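You operate a simulated robot arm through the tools that you are given. There is no shell and no other tool. Be economical: measure what you need, move in short steps, check, and stop when the job is done.

You run a simulated two-armed robot. Do the job below in one go: nothing can be reset, and whatever is moved stays where it is left.

## Task
On the planning table top, fold the cloth in half.
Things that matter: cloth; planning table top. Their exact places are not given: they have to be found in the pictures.

It is judged by the outcome, as a careful person would: the job done as asked, and still so three seconds after it is handed in. It fails if anything else is knocked over, pushed out of place, dropped, spilled or broken. Flat cloth is picked up by pressing the open fingertips on it (5 to 10 N) and closing them slowly along it; thin cloth reads only 2 to 8 mm in the jaws.

## Robot
Two 7-joint arms with two-finger parallel grippers on one trunk, on a base that drives. Base frame: it is fixed to the floor where the robot stands at the start and does not move with it; the origin is under the middle of the robot, x ahead of it, y to its left, z up; the surface under the hand at the start is at about z = 80. Lengths are in cm, angles in degrees, forces in N, time in s.
The left shoulder is at the start at [7, 13.3, 110.1], the right one opposite. With the tool pointing down near the work surface each hand reaches from about 18 to 64 cm from the robot's upright axis, wherever it stands, measured 20 degrees to its own side. Places, roughly: planning table top [50, -10, 80]. Payload 1.57 kg a hand.
The tool frame of a hand sits at the grasp point between the pads (the TCP): z along the fingers, y along the line on which they close. The tips reach 3 cm beyond it. The gripper opens to 8 cm. The fingers are 1.7 cm wide and 1.2 cm thick; the gripper's body (4 by 8.2 cm) begins 8 cm behind the TCP.
Orientation is that of the tool frame in the base frame, as a unit quaternion [x, y, z, w]. With the fingers straight down and closing along the base's y, the tool's x points along the base's -x, its y along +y and its z along -z.

## Interface
- The arms move only by the tool arm_command. It takes "left_targets", "right_targets" or both (then of equal length, played together; a hand with none holds still); each is a list of rows, each a list of 7 numbers: the finger opening in m, from 0 to 0.08, then the shift along the tool's x, y, z in m, then the turn, a rotation vector about the tool's x, y, z in rad. In form: [[fingers, tx, ty, tz, rx, ry, rz], ...]. A call has 1 to 12 rows; each row is the pose to reach, as a shift and turn from the pose commanded when the call began, along the tool's axes at that moment. Rows are played at 5 a second. More than 5 cm and 8.6 degrees between two rows, or a gripper value outside its range, and nothing of the call is played. Where a pose cannot be reached the arm comes as near as it can. A force on the tool above 40 N (or 10 N above the force at the start of the call, whichever is more), or a blocked arm, ends the call early, and 0.2 s more pass. The fingers move at their own pace (about 15.3 cm/s each) and stop on an object; they squeeze with about 30 N. The grip force told is the motor's: it shows also when the fingers shut on nothing. Time passes only in rows, and 0.2 s behind the last, so rows that repeat a pose let the fingers close. It gives the time, the measured TCP pose, the force on the tool (base axes), the opening and the grip force at its end, in the units of the frame above (readings bear some noise), with the torque about the TCP (base axes, N m) and any sound that the robot's microphone picked up.
- Cameras (640 x 400 px; columns grow to the right, rows downward): "scene" is now at [13.09, 3.42, 131.19]; the picture's right is [0.16, -0.99, -0.00], its down [-0.69, -0.11, -0.71] and it looks along [0.70, 0.12, -0.70] (base axes); focal length 239 px, centre (320, 200). "left" rides on the left gripper at [7.2, 0.7, -12.2] in its tool frame; the picture's right is [-0.09, 1.00, 0.00], its down [-0.84, -0.08, -0.54] and it looks along [-0.54, -0.05, 0.84] (tool axes); focal length 238 px, centre (320, 200). "right" rides on the right gripper at [7.2, -0.7, -12.2] in its tool frame; the picture's right is [0.09, 1.00, 0.00], its down [-0.84, 0.08, -0.54] and it looks along [-0.54, 0.05, 0.84] (tool axes); focal length 238 px, centre (320, 200).
- snapshot(camera): a new picture of that camera. The clock stands still meanwhile.
- raise_lower(by): slides the trunk up (or, below 0, down) by that many cm; the arms and the scene camera ride with it, the base frame stays. It gives what a move gives, with no picture.
- roll_base(legs): drives the robot by 1 to 6 legs, each [ahead, left, turn to the left] in cm, cm and degrees, along the robot's own axes; the way and the turn of a leg run together, so that a leg with both is an arc; at most 150 cm and 180 degrees a leg. The arms and the cameras ride along, it lands a little off, and it stops where it bumps. It gives what a move gives.
- turn_head(pan, tilt): turns the head with the scene camera to pan (to the left, within 86 degrees either way) and tilt (down, from -29 to 69), counted from straight ahead of the robot. It gives what a move gives.
- locate(camera, pixels): for up to 12 pixels [column, row] of the newest picture of that camera ("zoom" is the newest enlarged one), the place [x, y, z] in the base frame of the surface seen there, good to about 0.2 cm, but the place of the scene camera against the robot may be out by one fixed shift of up to 2.5 cm in any direction. The clock stands still meanwhile.
- close_up(camera, box): a new picture of the part [left, top, right, bottom] of that camera's present view, enlarged. The clock stands still meanwhile.
- job_done(): hands the job in; it is judged then, once.

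Work in short steps. Measure before you move; look again where a grasp or a placing could have gone wrong, and mend it. You have 80 turns and 70 pictures in all, those below and enlarged ones among them. Open the grippers and draw the arms clear of the work before you hand the job in, unless the task says otherwise.

The tools are called after "Request:" as a command line: name --argument value ..., lists and objects as JSON in quotes. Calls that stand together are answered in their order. arm_command: Moves the arms, as the interface text tells. Its arguments: {"type":"object","properties":{"left_targets":{"type":"array","items":{"type":"array","items":{"type":"number"}}},"right_targets":{"type":"array","items":{"type":"array","items":{"type":"number"}}}},"required":[]} The other tools are called the same way: raise_lower (by) slides the trunk up or down; roll_base (legs) drives the base; turn_head (pan, tilt) turns the head that bears the scene camera; snapshot (camera) takes a picture; locate (camera, pixels) gives the place of the surface under pixels of a picture; close_up (camera, box) takes an enlarged picture of a part of a camera's view; job_done () hands the job in.

At the start:

```text
t: 0.0
left_tcp_pos: [41.9, 12.62, 103.47]
left_tool_rot: [0.001, 1.0, 0.0, 0.0]
left_wrist_force: [-0.4, -0.4, 0.1]
left_torque: [-0.04, 0.03, -0.02]
left_opening: 8.0
left_grip_force: 0.1
right_tcp_pos: [41.28, -25.45, 104.25]
right_tool_rot: [-0.001, 1.0, 0.0, 0.0]
right_wrist_force: [0.4, 0.1, -0.9]
right_torque: [0.03, 0.03, -0.03]
right_opening: 8.04
right_grip_force: 0.1
trunk travel left (down, up): [-67.5, 26.5]
robot x, y, heading: [-0.18, -0.14, 0.1]
head pan, tilt: [9.3, 44.6]
```

scene: 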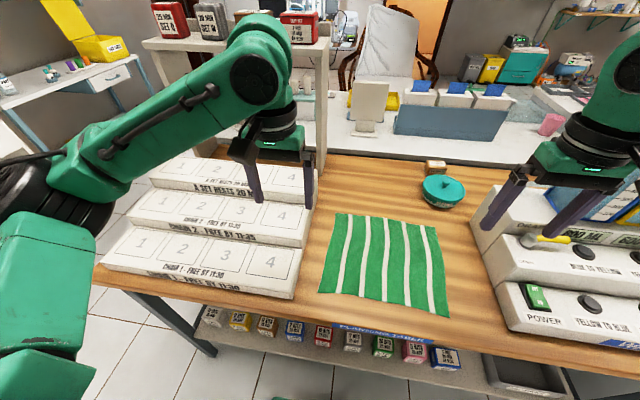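
right: 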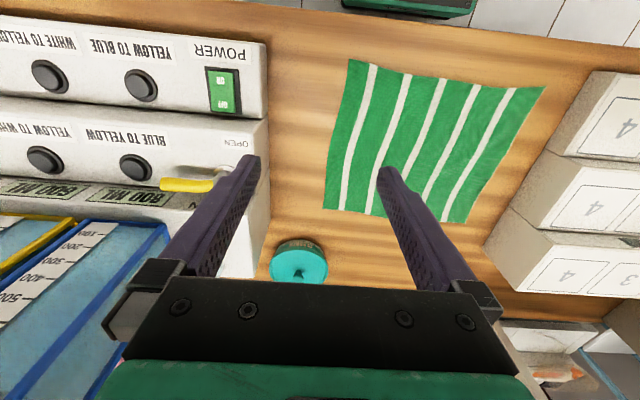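
left: 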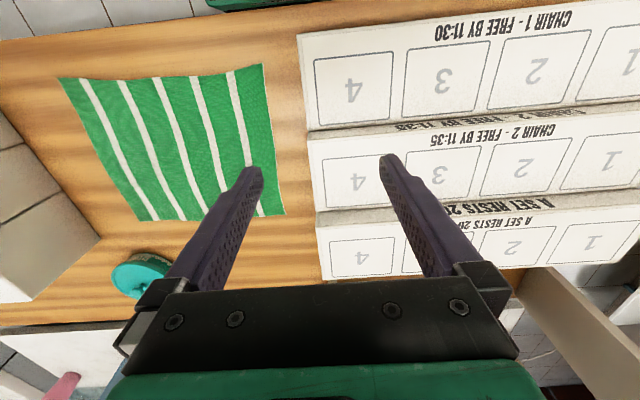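

The cloth shows in the scene at corners about (336,214), (437,227), (449,316), (319,292). I locate its corners in all three cameras to compare shifts.

Request:
locate --camera "scene" --pixels '[[337, 215], [435, 228], [447, 315], [320, 291], [385, 255], [300, 290], [470, 300], [480, 225], [305, 240], [440, 190], [435, 168]]'

Request:
locate --camera "right" --pixels '[[351, 62], [544, 88], [470, 222], [325, 208], [430, 140], [270, 90], [560, 160], [300, 262]]'

Request:
locate --camera "left" --pixels '[[60, 80], [262, 66], [284, 214], [143, 219], [180, 140], [300, 120], [310, 200], [140, 275]]'

```text
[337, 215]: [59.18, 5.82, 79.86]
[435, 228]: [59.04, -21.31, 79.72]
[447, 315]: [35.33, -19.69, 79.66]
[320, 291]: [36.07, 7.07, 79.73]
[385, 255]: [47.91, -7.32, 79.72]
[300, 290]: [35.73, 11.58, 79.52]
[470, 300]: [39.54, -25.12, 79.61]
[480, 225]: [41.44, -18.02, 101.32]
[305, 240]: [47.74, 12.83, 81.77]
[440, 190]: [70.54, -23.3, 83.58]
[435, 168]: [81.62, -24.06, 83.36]
```

```text
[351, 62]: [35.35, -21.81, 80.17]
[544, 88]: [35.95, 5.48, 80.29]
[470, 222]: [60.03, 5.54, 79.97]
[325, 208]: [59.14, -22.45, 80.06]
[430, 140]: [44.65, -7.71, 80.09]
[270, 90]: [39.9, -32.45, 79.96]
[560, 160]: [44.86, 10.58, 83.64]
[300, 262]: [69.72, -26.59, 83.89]
```

```text
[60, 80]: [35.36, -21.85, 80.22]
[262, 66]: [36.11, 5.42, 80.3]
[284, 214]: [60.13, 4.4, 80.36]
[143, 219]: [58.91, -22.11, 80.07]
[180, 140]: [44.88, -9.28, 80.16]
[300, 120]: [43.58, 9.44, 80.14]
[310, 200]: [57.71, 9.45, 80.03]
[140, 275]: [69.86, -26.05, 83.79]
```

The gripper cameras agree: near corners (35.4,-21.8) and (36.0,5.4), far corners (59,-22.2) and (60.1,4.4), table at z≈80.1. I'll fold the near edge onto the far edge with both hands. First I bring the hands above the near corners with the fingers 3 cm open.

Request:
arm_command --left_targets '[[0.08, 0.02, -0.035, 0, 0, 0, 0], [0.06, 0.047, -0.07, 0.01, 0, 0, 0], [0.03, 0.047, -0.101, 0.04, 0, 0, 0], [0.03, 0.047, -0.101, 0.085, 0, 0, 0], [0.03, 0.047, -0.101, 0.13, 0, 0, 0], [0.03, 0.047, -0.101, 0.165, 0, 0, 0], [0.03, 0.047, -0.101, 0.175, 0, 0, 0], [0.03, 0.047, -0.101, 0.175, 0, 0, 0]]' --right_targets '[[0.08, 0.02, 0.025, 0, 0, 0, 0], [0.06, 0.047, 0.05, 0.01, 0, 0, 0], [0.03, 0.047, 0.0665, 0.045, 0, 0, 0], [0.03, 0.047, 0.0665, 0.09, 0, 0, 0], [0.03, 0.047, 0.0665, 0.135, 0, 0, 0], [0.03, 0.047, 0.0665, 0.17, 0, 0, 0], [0.03, 0.047, 0.0665, 0.1825, 0, 0, 0], [0.03, 0.047, 0.0665, 0.1825, 0, 0, 0]]'

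Request:
snapshot --camera "right"

Request:
snapshot --camera "left"

```text
t: 1.8
left_tcp_pos: [37.13, 2.44, 86.04]
left_tool_rot: [0.0, 1.0, 0.0, -0.001]
left_wrist_force: [0.8, 0.8, 0.6]
left_torque: [-0.02, -0.01, -0.02]
left_opening: 3.0
left_grip_force: 0.0
right_tcp_pos: [36.49, -18.66, 86.01]
right_tool_rot: [0.0, 1.0, 0.0, 0.002]
right_wrist_force: [0.8, -0.7, 0.5]
right_torque: [-0.01, 0.03, 0.01]
right_opening: 3.01
right_grip_force: 0.0
trunk travel left (down, up): [-67.5, 26.5]
robot x, y, heading: [0.12, 0.29, 0.1]
head pan, tilt: [9.3, 44.6]
```

```text
66 pictures are left
```

right: 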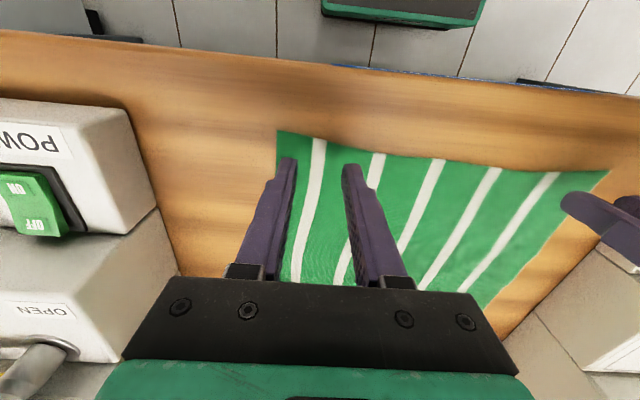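

```text
65 pictures are left
```

left: 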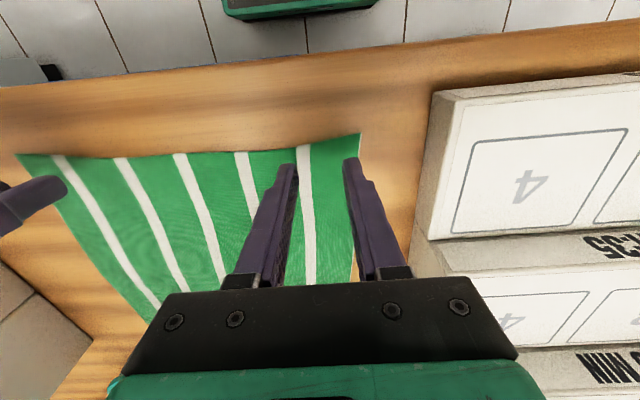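

Tips hover ~3 cm above the cloth at both near corners. I go down slowly to contact and read the force.

Request:
arm_command --left_targets '[[0.03, 0, 0, 0.015, 0, 0, 0], [0.03, 0, 0, 0.025, 0, 0, 0], [0.03, 0, 0, 0.029, 0, 0, 0], [0.03, 0, 0, 0.029, 0, 0, 0]]' --right_targets '[[0.03, 0, 0, 0.015, 0, 0, 0], [0.03, 0, 0, 0.025, 0, 0, 0], [0.03, 0, 0, 0.029, 0, 0, 0], [0.03, 0, 0, 0.029, 0, 0, 0]]'

Request:
snapshot --camera "right"

Request:
snapshot --camera "left"

```text
t: 2.8
left_tcp_pos: [37.15, 2.44, 83.06]
left_tool_rot: [0.0, 1.0, -0.001, 0.0]
left_wrist_force: [0.4, 0.0, 5.1]
left_torque: [0.04, -0.03, 0.02]
left_opening: 3.0
left_grip_force: 0.1
right_tcp_pos: [36.5, -18.68, 83.15]
right_tool_rot: [-0.001, 1.0, 0.0, 0.001]
right_wrist_force: [1.0, -0.1, 4.1]
right_torque: [-0.04, -0.03, -0.04]
right_opening: 2.99
right_grip_force: 0.1
trunk travel left (down, up): [-67.5, 26.5]
robot x, y, heading: [-0.14, -0.08, 0.1]
head pan, tilt: [9.3, 44.6]
```

```text
64 pictures are left
```

right: 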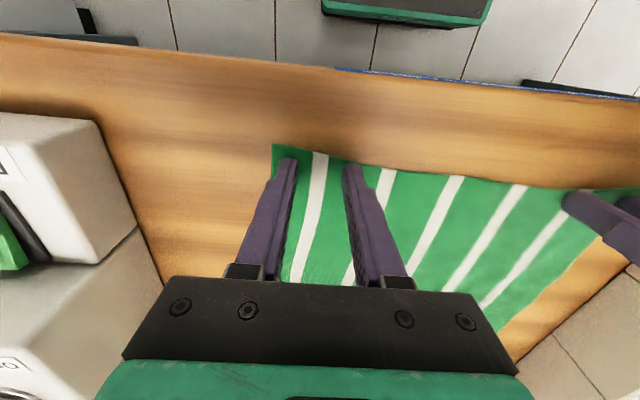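

```text
63 pictures are left
```

left: 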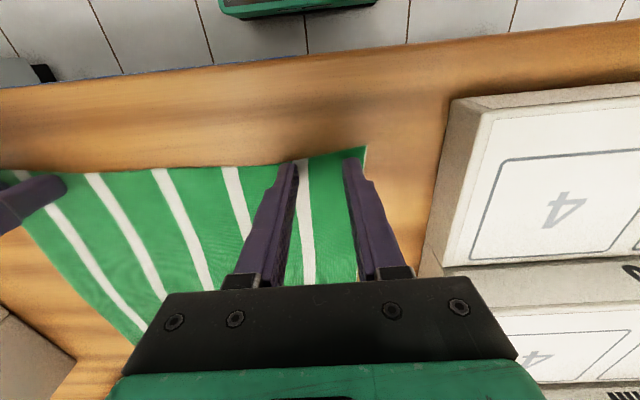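

Both fingertip pairs rest on the cloth just inside the corners with 4–5 N. I press about 1 mm more and close slowly.

Request:
arm_command --left_targets '[[0.03, 0, 0, 0.001, 0, 0, 0], [0.026, 0, 0, 0.001, 0, 0, 0], [0.022, 0, 0, 0.001, 0, 0, 0], [0.018, 0, 0, 0.001, 0, 0, 0], [0.014, 0, 0, 0.001, 0, 0, 0], [0.01, 0, 0, 0.001, 0, 0, 0], [0.006, 0, 0, 0.001, 0, 0, 0], [0.003, 0, 0, 0.001, 0, 0, 0], [0.0, 0, 0, 0.001, 0, 0, 0], [0.0, 0, 0, 0.001, 0, 0, 0]]' --right_targets '[[0.03, 0, 0, 0.001, 0, 0, 0], [0.026, 0, 0, 0.001, 0, 0, 0], [0.022, 0, 0, 0.001, 0, 0, 0], [0.018, 0, 0, 0.001, 0, 0, 0], [0.014, 0, 0, 0.001, 0, 0, 0], [0.01, 0, 0, 0.001, 0, 0, 0], [0.006, 0, 0, 0.001, 0, 0, 0], [0.003, 0, 0, 0.001, 0, 0, 0], [0.0, 0, 0, 0.001, 0, 0, 0], [0.0, 0, 0, 0.001, 0, 0, 0]]'

Request:
snapshot --camera "right"

Request:
snapshot --camera "left"

```text
t: 5.0
left_tcp_pos: [37.04, 2.47, 83.11]
left_tool_rot: [0.001, 1.0, -0.001, 0.001]
left_wrist_force: [1.1, -3.6, 25.3]
left_torque: [-0.05, -0.05, 0.0]
left_opening: 0.25
left_grip_force: 23.0
right_tcp_pos: [36.26, -18.66, 83.14]
right_tool_rot: [0.0, 1.0, 0.0, 0.002]
right_wrist_force: [0.5, 1.6, 6.2]
right_torque: [0.03, 0.0, -0.01]
right_opening: 0.0
right_grip_force: 21.1
trunk travel left (down, up): [-67.5, 26.5]
robot x, y, heading: [0.09, 0.28, -0.1]
head pan, tilt: [9.3, 44.6]
```

```text
62 pictures are left
```

right: 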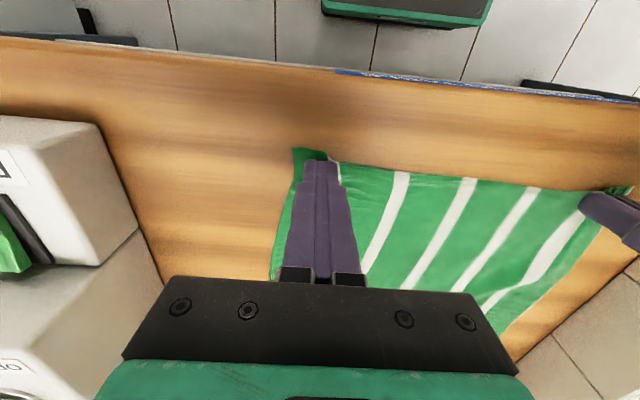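

```text
61 pictures are left
```

left: 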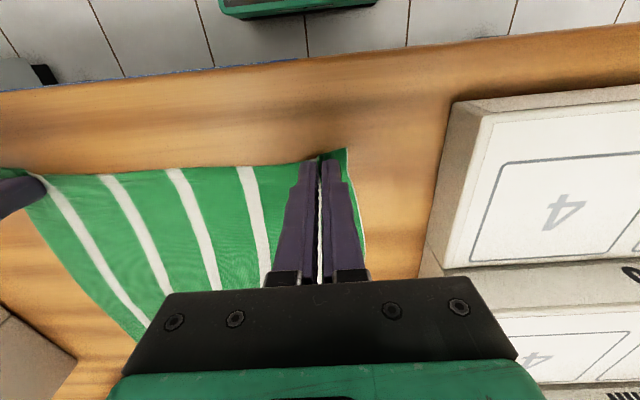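

The left holds 2.5 mm of cloth; the right shut on nothing (0.0). I reopen the right and look.

Request:
arm_command --right_targets '[[0.0, 0, 0, -0.006, 0, 0, 0], [0.03, 0, 0, -0.006, 0, 0, 0], [0.03, 0, 0, -0.006, 0, 0, 0]]'

Request:
close_up --camera "right" --box '[220, 100, 480, 300]'

```text
t: 5.8
left_tcp_pos: [37.05, 2.29, 83.18]
left_tool_rot: [-0.001, 1.0, 0.0, 0.001]
left_wrist_force: [0.2, -1.9, 28.8]
left_torque: [0.04, 0.01, -0.01]
left_opening: 0.22
left_grip_force: 23.8
right_tcp_pos: [36.29, -18.9, 83.78]
right_tool_rot: [-0.001, 1.0, 0.0, 0.002]
right_wrist_force: [0.0, 0.2, 0.2]
right_torque: [0.03, 0.01, 0.01]
right_opening: 3.02
right_grip_force: 0.0
trunk travel left (down, up): [-67.5, 26.5]
robot x, y, heading: [0.27, 0.16, -0.1]
head pan, tilt: [9.3, 44.6]
```

```text
2.00 times, centred on (350, 200) of right
```

zoom: 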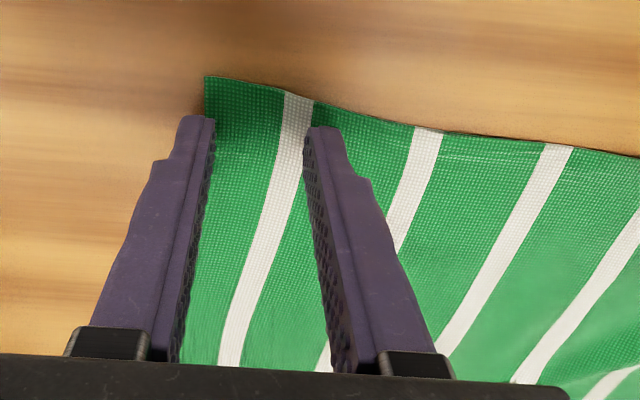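

The right corner shifted inward, so the outer finger is off the cloth edge. I shift the right hand 1.2 cm inward and press to ~8 N; the left eases up 2 mm to relieve its 28 N.

Request:
arm_command --left_targets '[[0.0, 0, 0, -0.002, 0, 0, 0], [0.0, 0, 0, -0.002, 0, 0, 0], [0.0, 0, 0, -0.002, 0, 0, 0], [0.0, 0, 0, -0.002, 0, 0, 0]]' --right_targets '[[0.03, 0, 0.012, 0, 0, 0, 0], [0.03, 0, 0.012, 0.004, 0, 0, 0], [0.03, 0, 0.012, 0.0075, 0, 0, 0], [0.03, 0, 0.012, 0.0078, 0, 0, 0]]'

Request:
close_up --camera "right" --box '[220, 100, 480, 300]'

```text
t: 6.8
left_tcp_pos: [36.92, 2.58, 83.29]
left_tool_rot: [0.0, 1.0, 0.001, 0.0]
left_wrist_force: [-0.6, 0.1, 0.4]
left_torque: [0.02, -0.01, 0.01]
left_opening: 0.21
left_grip_force: 23.4
right_tcp_pos: [36.44, -17.54, 83.18]
right_tool_rot: [0.001, 1.0, 0.0, 0.004]
right_wrist_force: [0.5, -6.8, 28.9]
right_torque: [-0.3, 0.07, 0.02]
right_opening: 3.03
right_grip_force: 0.2
trunk travel left (down, up): [-67.5, 26.5]
robot x, y, heading: [0.02, -0.11, -0.2]
head pan, tilt: [9.3, 44.6]
```

```text
2.00 times, centred on (350, 200) of right
```

zoom: 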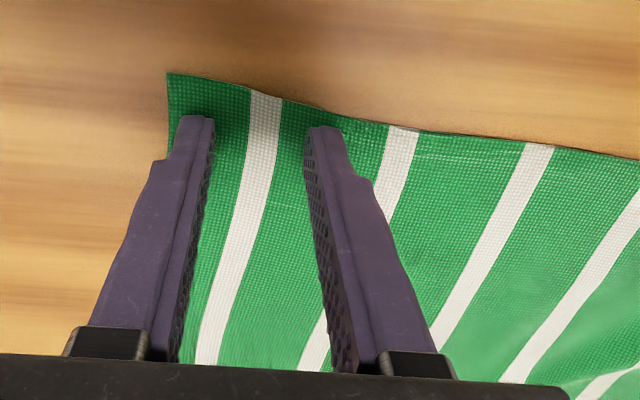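

Both fingers are on cloth but press 29 N; I ease up and check the force.

Request:
arm_command --right_targets '[[0.03, 0, 0, -0.0009, 0, 0, 0], [0.03, 0, 0, -0.0009, 0, 0, 0]]'

```text
t: 7.4
left_tcp_pos: [37.13, 2.46, 83.48]
left_tool_rot: [0.0, 1.0, -0.001, 0.002]
left_wrist_force: [-0.6, 0.5, 0.6]
left_torque: [0.01, -0.04, 0.0]
left_opening: 0.25
left_grip_force: 24.0
right_tcp_pos: [36.33, -17.53, 83.11]
right_tool_rot: [0.0, 1.0, 0.0, 0.003]
right_wrist_force: [4.4, -6.0, 31.9]
right_torque: [-0.24, -0.03, 0.04]
right_opening: 3.04
right_grip_force: 0.3
trunk travel left (down, up): [-67.5, 26.5]
robot x, y, heading: [0.1, -0.15, -0.1]
head pan, tilt: [9.3, 44.6]
```

Still 32 N; I raise a further 1 mm steps.

Request:
arm_command --right_targets '[[0.03, 0, 0, -0.0012, 0, 0, 0], [0.03, 0, 0, -0.0012, 0, 0, 0]]'

```text
t: 8.0
left_tcp_pos: [37.04, 2.52, 83.3]
left_tool_rot: [0.0, 1.0, -0.001, 0.0]
left_wrist_force: [-0.9, -1.0, 1.4]
left_torque: [0.01, 0.01, 0.02]
left_opening: 0.22
left_grip_force: 23.5
right_tcp_pos: [36.31, -17.46, 83.15]
right_tool_rot: [0.0, 1.0, 0.0, 0.001]
right_wrist_force: [5.0, -3.4, 21.0]
right_torque: [-0.16, -0.04, -0.02]
right_opening: 3.04
right_grip_force: 0.2
trunk travel left (down, up): [-67.5, 26.5]
robot x, y, heading: [-0.3, 0.14, -0.0]
head pan, tilt: [9.3, 44.6]
```

21 N now, about 9 N per mm. I raise 1.2 mm more to reach ~10 N and close slowly.

Request:
arm_command --right_targets '[[0.03, 0, 0, -0.0012, 0, 0, 0], [0.03, 0, 0, -0.0012, 0, 0, 0], [0.026, 0, 0, -0.0012, 0, 0, 0], [0.022, 0, 0, -0.0012, 0, 0, 0], [0.018, 0, 0, -0.0012, 0, 0, 0], [0.014, 0, 0, -0.0012, 0, 0, 0], [0.01, 0, 0, -0.0012, 0, 0, 0], [0.006, 0, 0, -0.0012, 0, 0, 0], [0.003, 0, 0, -0.0012, 0, 0, 0], [0.0, 0, 0, -0.0012, 0, 0, 0], [0.0, 0, 0, -0.0012, 0, 0, 0]]'

Request:
close_up --camera "right" --box '[220, 100, 480, 300]'

```text
t: 10.4
left_tcp_pos: [37.14, 2.56, 83.26]
left_tool_rot: [0.0, 1.0, 0.0, 0.001]
left_wrist_force: [-0.2, -0.7, -0.1]
left_torque: [-0.01, -0.03, 0.01]
left_opening: 0.19
left_grip_force: 23.7
right_tcp_pos: [36.55, -17.46, 83.25]
right_tool_rot: [0.001, 1.0, 0.0, 0.0]
right_wrist_force: [0.0, 0.3, 2.8]
right_torque: [0.02, 0.0, 0.0]
right_opening: 0.0
right_grip_force: 21.4
trunk travel left (down, up): [-67.5, 26.5]
robot x, y, heading: [0.31, 0.34, 0.5]
head pan, tilt: [9.3, 44.6]
```

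```text
2.00 times, centred on (350, 200) of right
```

zoom: 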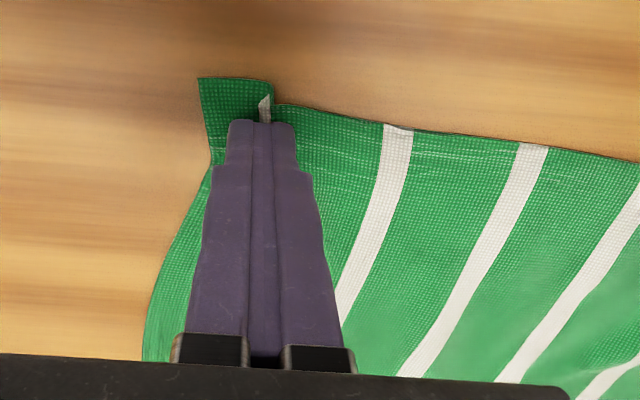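

A ruck shows at zoom (265,105), yet the opening reads 0.0. I lift the right 2 cm to test the grip.

Request:
arm_command --right_targets '[[0.0, 0, 0, -0.01, 0, 0, 0], [0.0, 0, 0, -0.02, 0, 0, 0], [0.0, 0, 0, -0.02, 0, 0, 0]]'

Request:
close_up --camera "right" --box '[220, 100, 480, 300]'

```text
t: 11.2
left_tcp_pos: [37.2, 2.46, 83.18]
left_tool_rot: [0.0, 1.0, 0.0, -0.001]
left_wrist_force: [-0.1, 0.8, 0.8]
left_torque: [0.02, -0.03, -0.01]
left_opening: 0.21
left_grip_force: 23.3
right_tcp_pos: [36.48, -17.46, 85.16]
right_tool_rot: [0.0, 1.0, 0.0, -0.001]
right_wrist_force: [0.3, 0.1, -0.2]
right_torque: [0.01, 0.0, -0.02]
right_opening: 0.0
right_grip_force: 21.0
trunk travel left (down, up): [-67.5, 26.5]
robot x, y, heading: [-0.16, -0.11, -0.2]
head pan, tilt: [9.3, 44.6]
```

```text
2.00 times, centred on (350, 200) of right
```

zoom: 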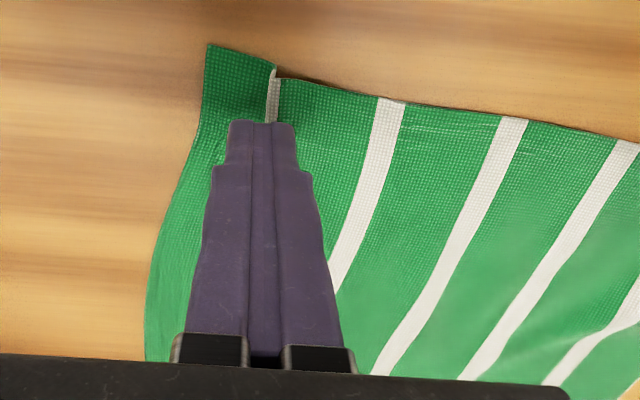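

Not gripped, but a ruck stands in the cloth at zoom (270,95). I open to 2.2 cm around it, shift 3 mm toward it, press firmer than before and check force.

Request:
arm_command --right_targets '[[0.022, 0, 0.003, 0, 0, 0, 0], [0.022, 0, 0.003, 0.01, 0, 0, 0], [0.022, 0, 0.003, 0.0195, 0, 0, 0], [0.022, 0, 0.003, 0.0205, 0, 0, 0], [0.022, 0, 0.003, 0.0205, 0, 0, 0]]'

Request:
close_up --camera "right" --box '[220, 100, 480, 300]'

```text
t: 12.4
left_tcp_pos: [37.15, 2.39, 83.26]
left_tool_rot: [0.0, 1.0, 0.001, 0.0]
left_wrist_force: [-0.5, 0.2, 0.7]
left_torque: [0.03, -0.01, 0.0]
left_opening: 0.22
left_grip_force: 23.8
right_tcp_pos: [36.57, -17.12, 83.16]
right_tool_rot: [0.001, 1.0, 0.0, 0.0]
right_wrist_force: [-0.6, -0.6, 3.0]
right_torque: [-0.04, 0.04, -0.04]
right_opening: 2.16
right_grip_force: 0.1
trunk travel left (down, up): [-67.5, 26.5]
robot x, y, heading: [0.02, -0.04, 0.1]
head pan, tilt: [9.3, 44.6]
```

```text
2.00 times, centred on (350, 200) of right
```

zoom: 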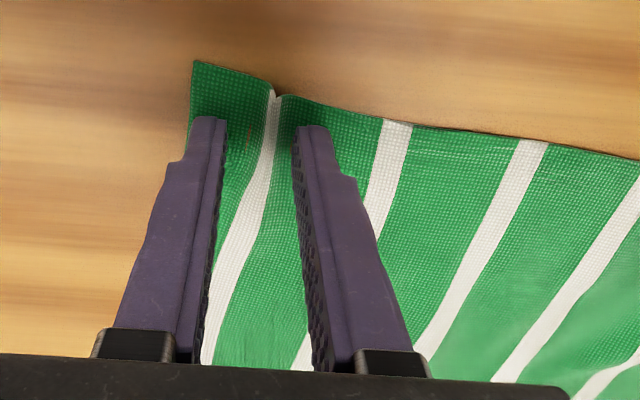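

The ruck is between the tips, 3 N now. I press 1 mm more (~10 N) and close slowly.

Request:
arm_command --right_targets '[[0.022, 0, 0, 0.001, 0, 0, 0], [0.02, 0, 0, 0.001, 0, 0, 0], [0.017, 0, 0, 0.001, 0, 0, 0], [0.014, 0, 0, 0.001, 0, 0, 0], [0.011, 0, 0, 0.0012, 0, 0, 0], [0.008, 0, 0, 0.0012, 0, 0, 0], [0.006, 0, 0, 0.0014, 0, 0, 0], [0.004, 0, 0, 0.0014, 0, 0, 0], [0.002, 0, 0, 0.0014, 0, 0, 0], [0.0, 0, 0, 0.0014, 0, 0, 0], [0.0, 0, 0, 0.0014, 0, 0, 0]]'

Request:
close_up --camera "right" --box '[220, 100, 480, 300]'

```text
t: 14.8
left_tcp_pos: [37.03, 2.59, 83.21]
left_tool_rot: [0.001, 1.0, -0.001, 0.001]
left_wrist_force: [-0.4, -7.1, 0.9]
left_torque: [-0.19, 0.0, -0.03]
left_opening: 0.23
left_grip_force: 23.1
right_tcp_pos: [36.38, -17.15, 83.08]
right_tool_rot: [0.0, 1.0, 0.0, 0.002]
right_wrist_force: [1.5, 7.1, 20.3]
right_torque: [0.12, 0.03, -0.02]
right_opening: 0.22
right_grip_force: 23.7
trunk travel left (down, up): [-67.5, 26.5]
robot x, y, heading: [-0.13, -0.09, -0.1]
head pan, tilt: [9.3, 44.6]
```

```text
2.00 times, centred on (350, 200) of right
```

zoom: 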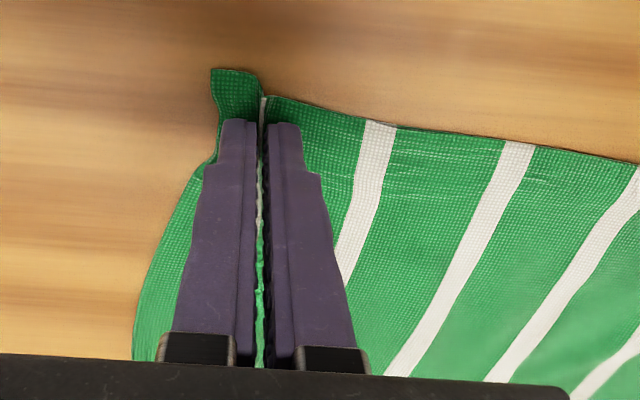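

Both hands now hold ~2.2 mm of cloth. I carry the near edge on an arc, first up to the middle, and look.

Request:
arm_command --left_targets '[[0, -0.002, 0, -0.021, 0, 0, 0], [0, -0.008, 0, -0.041, 0, 0, 0], [0, -0.018, 0, -0.06, 0, 0, 0], [0, -0.032, 0, -0.076, 0, 0, 0], [0, -0.048, 0, -0.09, 0, 0, 0], [0, -0.067, 0, -0.1, 0, 0, 0], [0, -0.088, 0, -0.106, 0, 0, 0], [0, -0.109, 0, -0.108, 0, 0, 0]]' --right_targets '[[0, -0.002, 0, -0.021, 0, 0, 0], [0, -0.008, 0, -0.041, 0, 0, 0], [0, -0.018, 0, -0.06, 0, 0, 0], [0, -0.032, 0, -0.076, 0, 0, 0], [0, -0.048, 0, -0.09, 0, 0, 0], [0, -0.067, 0, -0.1, 0, 0, 0], [0, -0.088, 0, -0.106, 0, 0, 0], [0, -0.109, 0, -0.108, 0, 0, 0]]'

Request:
snapshot --camera "scene"

Request:
snapshot --camera "right"

```text
t: 16.6
left_tcp_pos: [48.23, 2.36, 93.92]
left_tool_rot: [0.0, 1.0, 0.0, -0.001]
left_wrist_force: [-0.2, -8.6, -0.2]
left_torque: [-0.22, 0.03, -0.07]
left_opening: 0.24
left_grip_force: 23.8
right_tcp_pos: [47.54, -17.32, 93.74]
right_tool_rot: [0.0, 1.0, 0.0, 0.0]
right_wrist_force: [1.3, 6.8, 0.0]
right_torque: [0.22, 0.02, -0.06]
right_opening: 0.21
right_grip_force: 23.6
trunk travel left (down, up): [-67.5, 26.5]
robot x, y, heading: [0.03, 0.08, -0.1]
head pan, tilt: [9.3, 44.6]
```

```text
54 pictures are left
```

scene: 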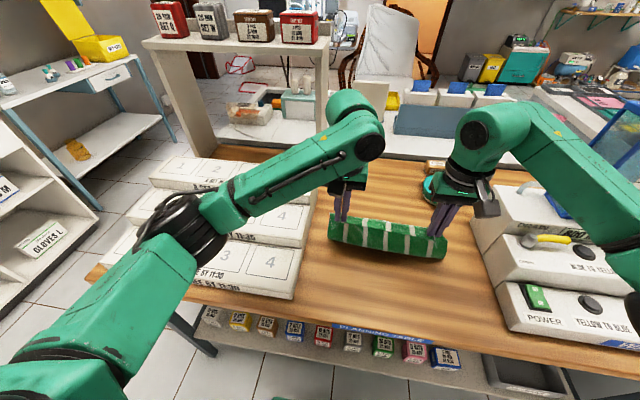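

```text
53 pictures are left
```

right: 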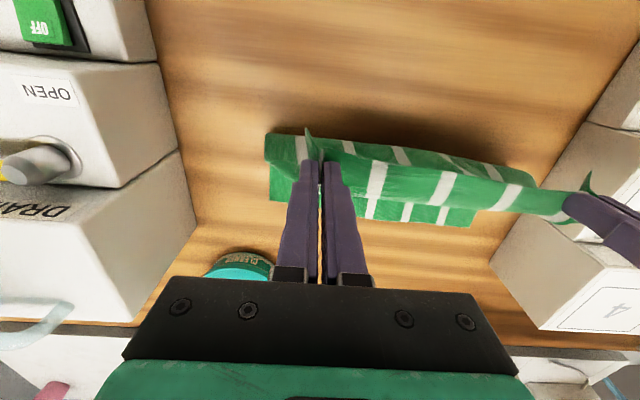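

The edge hangs well between the hands and the far part still lies on the table. I complete the arc toward the far edge and look before release.

Request:
arm_command --left_targets '[[0, -0.021, -0.002, 0.002, 0, 0, 0], [0, -0.042, -0.004, 0.008, 0, 0, 0], [0, -0.061, -0.006, 0.018, 0, 0, 0], [0, -0.077, -0.007, 0.032, 0, 0, 0], [0, -0.091, -0.008, 0.048, 0, 0, 0], [0, -0.1, -0.009, 0.067, 0, 0, 0], [0, -0.106, -0.009, 0.086, 0, 0, 0], [0, -0.108, -0.009, 0.099, 0, 0, 0], [0, -0.108, -0.009, 0.099, 0, 0, 0]]' --right_targets '[[0, -0.021, -0.002, 0.002, 0, 0, 0], [0, -0.041, -0.004, 0.008, 0, 0, 0], [0, -0.059, -0.006, 0.018, 0, 0, 0], [0, -0.075, -0.007, 0.032, 0, 0, 0], [0, -0.088, -0.008, 0.048, 0, 0, 0], [0, -0.097, -0.009, 0.067, 0, 0, 0], [0, -0.103, -0.009, 0.086, 0, 0, 0], [0, -0.105, -0.009, 0.099, 0, 0, 0], [0, -0.105, -0.009, 0.099, 0, 0, 0]]'

Request:
close_up --camera "scene" --box '[280, 140, 500, 300]'

Request:
snapshot --camera "right"

Request:
snapshot --camera "left"

```text
t: 18.6
left_tcp_pos: [58.68, 2.07, 84.73]
left_tool_rot: [0.001, 1.0, -0.003, 0.0]
left_wrist_force: [-1.1, -14.6, -0.8]
left_torque: [-0.43, 0.06, -0.09]
left_opening: 0.2
left_grip_force: 24.0
left hand out of reach, approached as far as the arm can: row 7, 8, 9
right_tcp_pos: [57.85, -18.14, 83.84]
right_tool_rot: [-0.002, 1.0, 0.001, -0.001]
right_wrist_force: [1.6, 14.7, 1.0]
right_torque: [0.44, -0.03, 0.0]
right_opening: 0.24
right_grip_force: 23.4
trunk travel left (down, up): [-67.5, 26.5]
robot x, y, heading: [-0.13, 0.05, 0.4]
head pan, tilt: [9.3, 44.6]
```

```text
2.50 times, centred on (390, 220) of scene
```

zoom: 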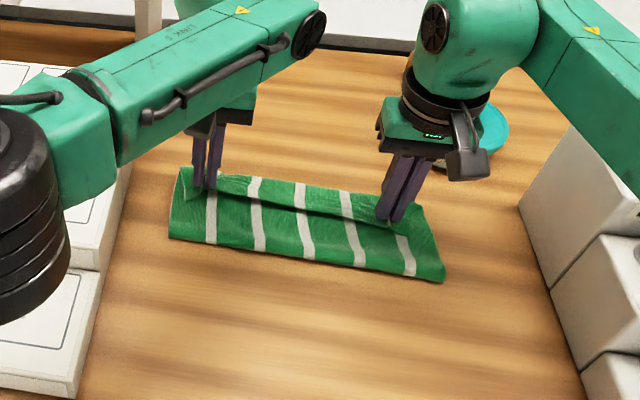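

```text
51 pictures are left
```

right: 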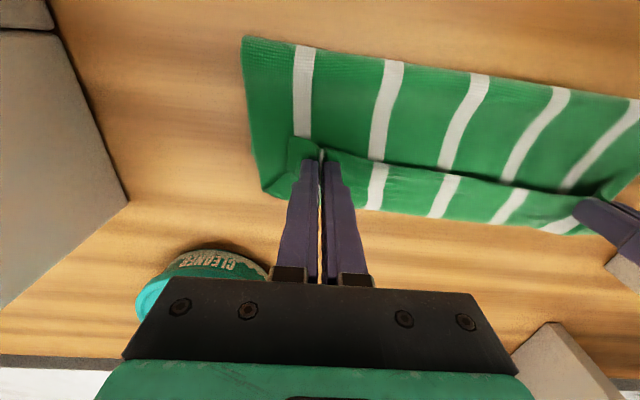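

```text
50 pictures are left
```

left: 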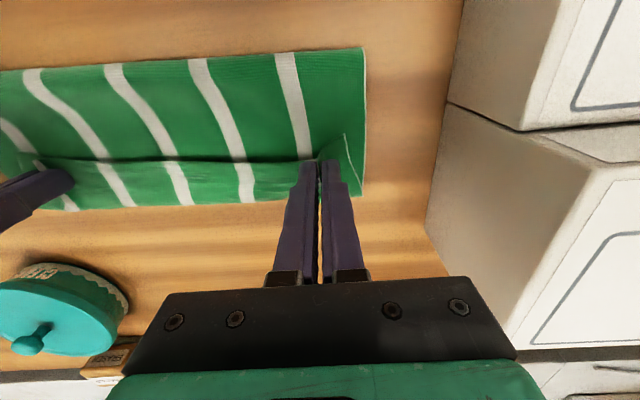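

The folded edge curls back: the flap edge lies at right-image row ~155 and the loop at row ~200. I measure how far the loop and fold reach.

Request:
locate --camera "right" --pixels '[[268, 192], [290, 142], [244, 38], [380, 160], [375, 207], [396, 62], [460, 176], [450, 216], [560, 90], [550, 232], [292, 180]]'

Request:
locate --camera "left" --pixels '[[345, 135], [362, 195], [362, 50], [250, 160], [245, 200], [180, 160], [180, 205]]'

```text
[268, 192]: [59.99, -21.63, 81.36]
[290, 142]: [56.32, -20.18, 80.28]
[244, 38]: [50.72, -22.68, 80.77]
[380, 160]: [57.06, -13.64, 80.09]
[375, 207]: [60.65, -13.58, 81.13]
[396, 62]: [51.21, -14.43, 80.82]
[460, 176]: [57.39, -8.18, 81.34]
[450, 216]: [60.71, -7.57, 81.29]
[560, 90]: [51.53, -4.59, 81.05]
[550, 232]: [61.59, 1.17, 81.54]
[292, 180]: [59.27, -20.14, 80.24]
```

```text
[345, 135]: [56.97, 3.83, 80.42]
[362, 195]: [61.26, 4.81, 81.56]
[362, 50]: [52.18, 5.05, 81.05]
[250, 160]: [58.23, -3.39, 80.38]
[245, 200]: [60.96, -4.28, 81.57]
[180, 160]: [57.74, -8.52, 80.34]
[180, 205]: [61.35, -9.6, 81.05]
```

The heights are ambiguous, so I take enlarged views from both hands.

Request:
close_up --camera "right" --box '[230, 20, 490, 240]'

Request:
close_up --camera "left" --box '[150, 30, 410, 230]'

```text
1.82 times, centred on (360, 130) of right
```

zoom: 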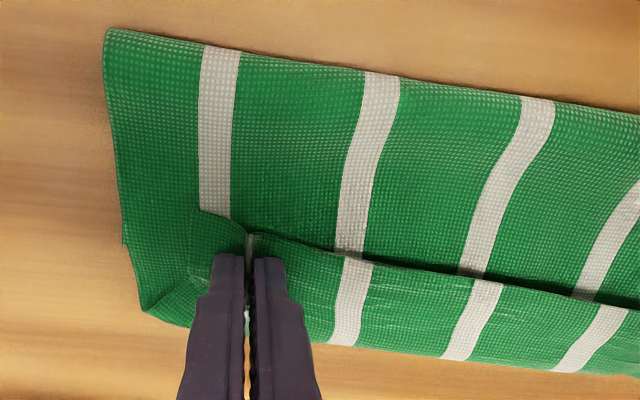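

```text
2.00 times, centred on (280, 130) of left
```

zoom: 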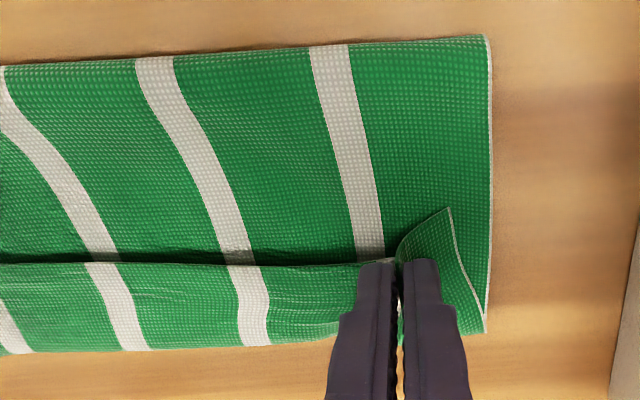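

Confirmed: the last ~4 cm of the edge curls back over the top, since the grip keeps the edge's orientation. I lift back to a taut hang so the loop pulls out, then plan to release from mid-height so that the edge falls forward.

Request:
arm_command --left_targets '[[0, 0.012, 0, -0.015, 0, 0, 0], [0, 0.024, 0, -0.035, 0, 0, 0], [0, 0.036, 0, -0.055, 0, 0, 0], [0, 0.05, 0, -0.075, 0, 0, 0], [0, 0.062, 0, -0.095, 0, 0, 0], [0, 0.062, 0, -0.095, 0, 0, 0]]' --right_targets '[[0, 0.012, 0, -0.02, 0, 0, 0], [0, 0.024, 0, -0.04, 0, 0, 0], [0, 0.036, 0, -0.06, 0, 0, 0], [0, 0.05, 0, -0.08, 0, 0, 0], [0, 0.062, 0, -0.097, 0, 0, 0], [0, 0.062, 0, -0.097, 0, 0, 0]]'

Request:
close_up --camera "scene" --box '[280, 140, 500, 300]'

Request:
close_up --camera "right" --box '[220, 50, 640, 300]'

```text
t: 20.0
left_tcp_pos: [52.64, 2.14, 94.37]
left_tool_rot: [0.0, 1.0, -0.002, 0.0]
left_wrist_force: [-1.6, -21.0, -0.7]
left_torque: [-0.66, 0.02, -0.06]
left_opening: 0.22
left_grip_force: 23.3
right_tcp_pos: [51.84, -18.19, 93.72]
right_tool_rot: [-0.001, 1.0, 0.001, 0.0]
right_wrist_force: [1.4, 21.3, 1.3]
right_torque: [0.64, -0.06, -0.07]
right_opening: 0.23
right_grip_force: 24.2
trunk travel left (down, up): [-67.5, 26.5]
robot x, y, heading: [0.44, 0.2, -0.1]
head pan, tilt: [9.3, 44.6]
```

```text
2.50 times, centred on (390, 220) of scene
```

zoom: 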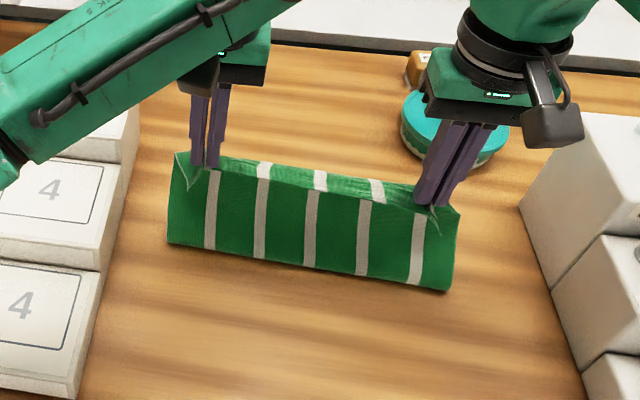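

```text
1.52 times, centred on (430, 175) of right
```

zoom: 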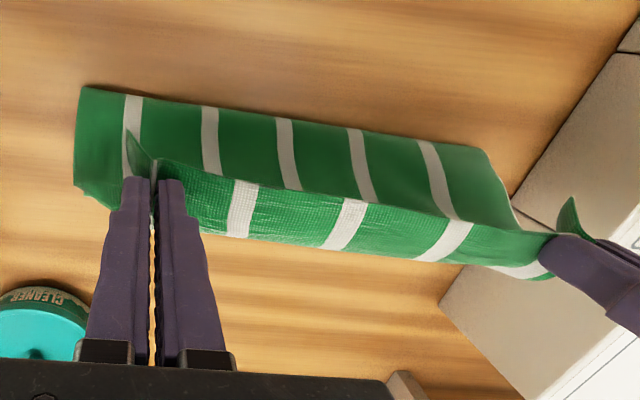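

The cloth hangs from the hands, but there are 21 N of tension between them. I measure the lower fold line.

Request:
locate --camera "right" --pixels '[[276, 110], [360, 122], [450, 135], [530, 148], [275, 180], [400, 175], [560, 235]]'

Request:
snapshot --camera "left"

```text
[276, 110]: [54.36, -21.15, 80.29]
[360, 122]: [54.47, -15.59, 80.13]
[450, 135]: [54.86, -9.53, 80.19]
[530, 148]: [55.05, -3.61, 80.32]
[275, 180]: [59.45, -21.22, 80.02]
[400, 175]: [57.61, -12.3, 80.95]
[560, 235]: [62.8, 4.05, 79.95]
```

```text
45 pictures are left
```

left: 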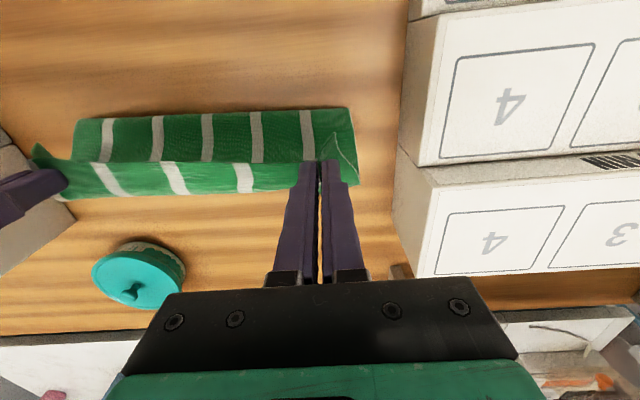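

The fold line on the table is at x≈54.5 and the far edge still at ~59.5–60. Since the edge curls ~4 cm, the hands should set down at x≈54, so the fold falls near x=48. I relax the tension, go back to roll the fold nearer, then set down there.

Request:
arm_command --left_targets '[[0, 0.02, -0.003, 0.0, 0, 0, 0], [0, 0.04, -0.003, 0.005, 0, 0, 0], [0, 0.06, -0.003, 0.015, 0, 0, 0], [0, 0.075, -0.003, 0.03, 0, 0, 0], [0, 0.075, -0.003, 0.04, 0, 0, 0], [0, 0.06, -0.003, 0.04, 0, 0, 0], [0, 0.04, -0.003, 0.045, 0, 0, 0], [0, 0.02, -0.003, 0.055, 0, 0, 0], [0, 0.0, -0.003, 0.075, 0, 0, 0], [0, -0.015, -0.003, 0.09, 0, 0, 0], [0, -0.02, -0.003, 0.103, 0, 0, 0], [0, -0.02, -0.003, 0.103, 0, 0, 0]]' --right_targets '[[0, 0.02, 0.003, 0.0, 0, 0, 0], [0, 0.04, 0.003, 0.005, 0, 0, 0], [0, 0.06, 0.003, 0.013, 0, 0, 0], [0, 0.075, 0.003, 0.025, 0, 0, 0], [0, 0.075, 0.003, 0.035, 0, 0, 0], [0, 0.06, 0.003, 0.035, 0, 0, 0], [0, 0.04, 0.003, 0.04, 0, 0, 0], [0, 0.02, 0.003, 0.05, 0, 0, 0], [0, 0.0, 0.003, 0.07, 0, 0, 0], [0, -0.015, 0.003, 0.085, 0, 0, 0], [0, -0.02, 0.003, 0.097, 0, 0, 0], [0, -0.02, 0.003, 0.097, 0, 0, 0]]'

Request:
close_up --camera "scene" --box '[280, 140, 500, 300]'

Request:
snapshot --camera "right"

```text
t: 22.6
left_tcp_pos: [54.42, 1.99, 84.09]
left_tool_rot: [0.001, 1.0, -0.001, -0.001]
left_wrist_force: [-0.2, -9.1, -0.5]
left_torque: [-0.25, 0.04, -0.03]
left_opening: 0.23
left_grip_force: 23.7
right_tcp_pos: [53.68, -17.92, 83.86]
right_tool_rot: [-0.001, 1.0, 0.0, 0.0]
right_wrist_force: [0.1, 9.0, 0.8]
right_torque: [0.28, -0.04, -0.02]
right_opening: 0.23
right_grip_force: 24.4
trunk travel left (down, up): [-67.5, 26.5]
robot x, y, heading: [0.23, 0.07, 0.1]
head pan, tilt: [9.3, 44.6]
```

```text
2.50 times, centred on (390, 220) of scene
```

zoom: 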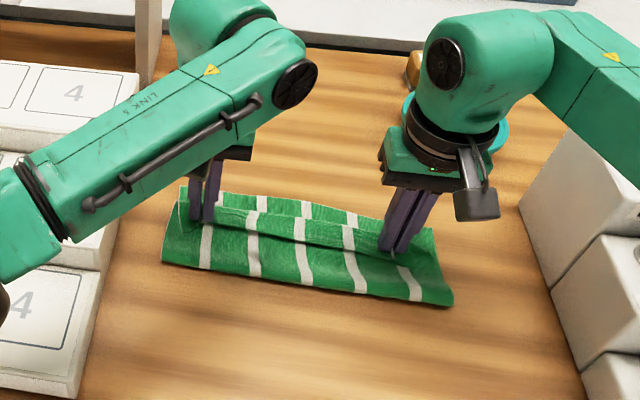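

```text
43 pictures are left
```

right: 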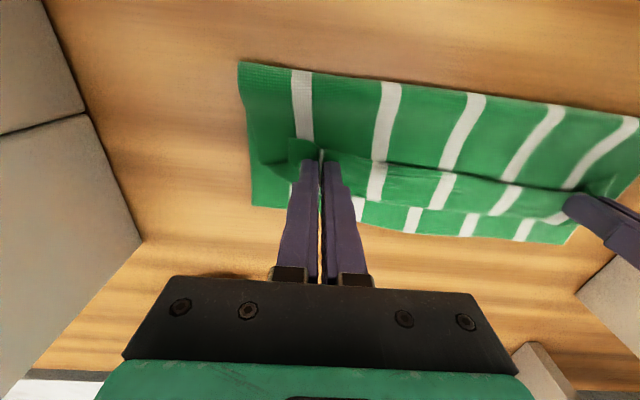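

Now the bottom layer's far strip shows beyond the curled top edge (right rows ~205–240). I measure fold line, loop and far edge.

Request:
locate --camera "right" --pixels '[[240, 65], [390, 84], [560, 108], [375, 198], [450, 212], [405, 232], [515, 241], [254, 205], [570, 240], [380, 165]]'

```text
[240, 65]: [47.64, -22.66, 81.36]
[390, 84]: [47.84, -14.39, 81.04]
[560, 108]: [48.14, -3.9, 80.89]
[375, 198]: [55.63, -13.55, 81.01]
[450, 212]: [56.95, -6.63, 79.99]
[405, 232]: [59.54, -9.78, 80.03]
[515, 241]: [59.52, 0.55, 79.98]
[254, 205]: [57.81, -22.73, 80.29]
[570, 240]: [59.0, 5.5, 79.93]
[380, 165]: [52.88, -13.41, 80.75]
```

Fold line is at x≈47.8 and far edge ~59.4: just right. Only the flap (edge at ~53, loop at ~56) must be turned outward. I release and rise.

Request:
arm_command --left_targets '[[0.01, 0, 0, 0, 0, 0, 0], [0.02, 0, 0, 0, 0, 0, 0], [0.03, 0, 0, 0, 0, 0, 0], [0.03, 0.0, 0, -0.02, 0, 0, 0], [0.03, 0.0, 0, -0.05, 0, 0, 0], [0.03, 0.02, 0, -0.08, 0, 0, 0]]' --right_targets '[[0.01, 0, 0, 0, 0, 0, 0], [0.02, 0, 0, 0, 0, 0, 0], [0.03, 0, 0, 0, 0, 0, 0], [0.03, 0.0, 0, -0.02, 0, 0, 0], [0.03, 0.0, 0, -0.05, 0, 0, 0], [0.03, 0.02, 0, -0.08, 0, 0, 0]]'

Request:
snapshot --camera "right"

Request:
snapshot --camera "left"

```text
t: 24.0
left_tcp_pos: [52.32, 2.0, 92.25]
left_tool_rot: [-0.001, 1.0, 0.0, 0.0]
left_wrist_force: [-0.1, 0.6, 0.5]
left_torque: [0.02, -0.02, 0.01]
left_opening: 2.99
left_grip_force: 0.0
right_tcp_pos: [51.54, -17.66, 92.02]
right_tool_rot: [-0.001, 1.0, 0.0, 0.001]
right_wrist_force: [-0.7, -0.8, -0.2]
right_torque: [-0.02, -0.03, -0.01]
right_opening: 2.98
right_grip_force: 0.0
trunk travel left (down, up): [-67.5, 26.5]
robot x, y, heading: [0.16, -0.17, 0.2]
head pan, tilt: [9.3, 44.6]
```

```text
42 pictures are left
```

right: 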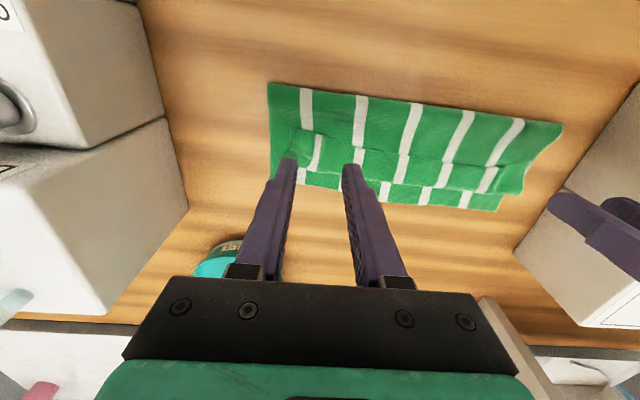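

```text
41 pictures are left
```

left: 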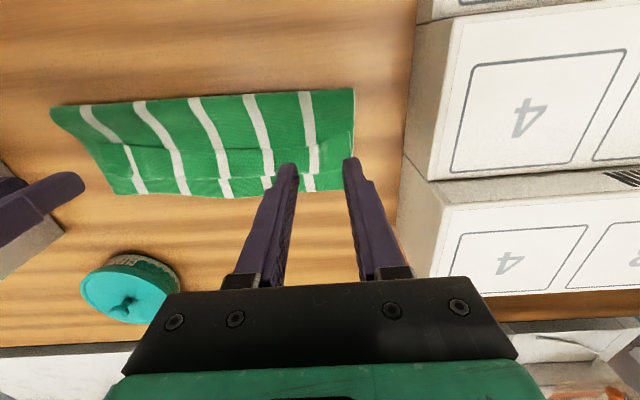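

The flap stays curled on the top. I draw the hands back 6 cm with fingers wide open to see it whole.

Request:
arm_command --left_targets '[[0.05, 0.03, 0, 0, 0, 0, 0], [0.08, 0.06, -0.02, 0, 0, 0, 0], [0.08, 0.06, -0.02, 0, 0, 0, 0]]' --right_targets '[[0.05, 0.03, 0, 0, 0, 0, 0], [0.08, 0.06, 0.007, 0, 0, 0, 0], [0.08, 0.06, 0.007, 0, 0, 0, 0]]'

Request:
snapshot --camera "right"

Request:
snapshot --camera "left"

```text
t: 24.8
left_tcp_pos: [46.59, -0.01, 91.97]
left_tool_rot: [0.0, 1.0, 0.0, -0.002]
left_wrist_force: [0.5, -0.3, -0.1]
left_torque: [-0.02, 0.01, 0.04]
left_opening: 8.0
left_grip_force: 0.2
right_tcp_pos: [45.9, -17.1, 91.74]
right_tool_rot: [0.0, 1.0, -0.001, -0.002]
right_wrist_force: [0.3, 0.2, 0.4]
right_torque: [-0.03, 0.03, 0.01]
right_opening: 7.99
right_grip_force: 0.1
trunk travel left (down, up): [-67.5, 26.5]
robot x, y, heading: [0.18, 0.03, -0.0]
head pan, tilt: [9.3, 44.6]
```

```text
40 pictures are left
```

right: 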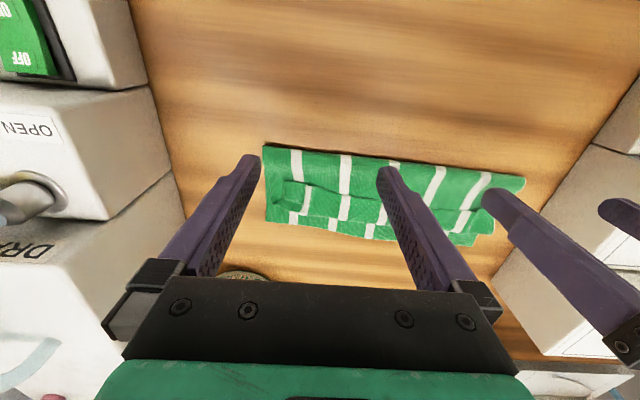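

```text
39 pictures are left
```

left: 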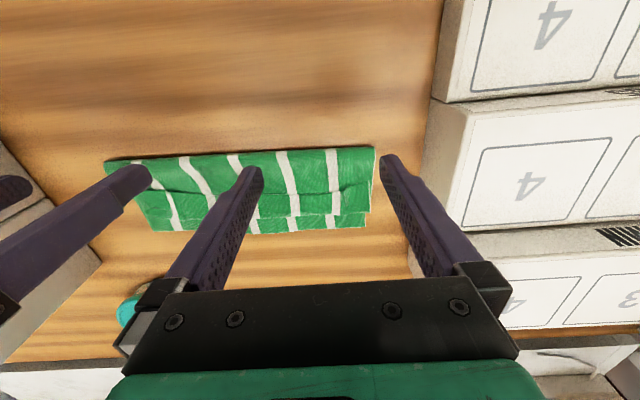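

I measure the flap edge, loop and outer edges along the width.

Request:
close_up --camera "right" --box '[250, 130, 540, 260]'

Request:
locate --camera "right" --pixels '[[264, 147], [284, 182], [284, 208], [267, 220], [345, 190], [345, 218], [345, 235], [365, 196], [430, 200], [523, 184], [495, 225], [470, 240]]'

Request:
locate --camera "left" --pixels '[[108, 164], [372, 150], [369, 186], [369, 212], [365, 225], [310, 188], [310, 212], [200, 190], [200, 210], [200, 228], [150, 188], [140, 196]]'

```text
2.21 times, centred on (395, 195) of right
```

zoom: 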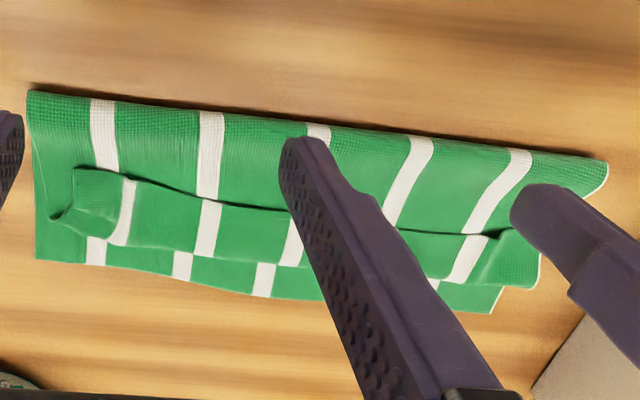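

```text
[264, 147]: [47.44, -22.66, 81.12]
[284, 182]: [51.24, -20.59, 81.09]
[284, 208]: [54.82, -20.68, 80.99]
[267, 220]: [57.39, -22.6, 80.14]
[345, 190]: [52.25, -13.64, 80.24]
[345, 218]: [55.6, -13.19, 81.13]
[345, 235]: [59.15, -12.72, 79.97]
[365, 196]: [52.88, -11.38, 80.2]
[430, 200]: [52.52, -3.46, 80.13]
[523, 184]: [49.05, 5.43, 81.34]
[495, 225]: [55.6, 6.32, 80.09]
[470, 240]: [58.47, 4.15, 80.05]
```

```text
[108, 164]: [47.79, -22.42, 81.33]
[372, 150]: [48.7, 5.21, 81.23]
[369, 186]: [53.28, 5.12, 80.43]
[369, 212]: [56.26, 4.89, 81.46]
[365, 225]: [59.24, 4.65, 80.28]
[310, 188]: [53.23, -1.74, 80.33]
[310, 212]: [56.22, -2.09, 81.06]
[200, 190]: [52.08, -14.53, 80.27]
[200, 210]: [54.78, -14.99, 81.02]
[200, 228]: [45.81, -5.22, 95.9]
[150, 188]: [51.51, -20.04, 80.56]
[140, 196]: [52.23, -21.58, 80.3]
```

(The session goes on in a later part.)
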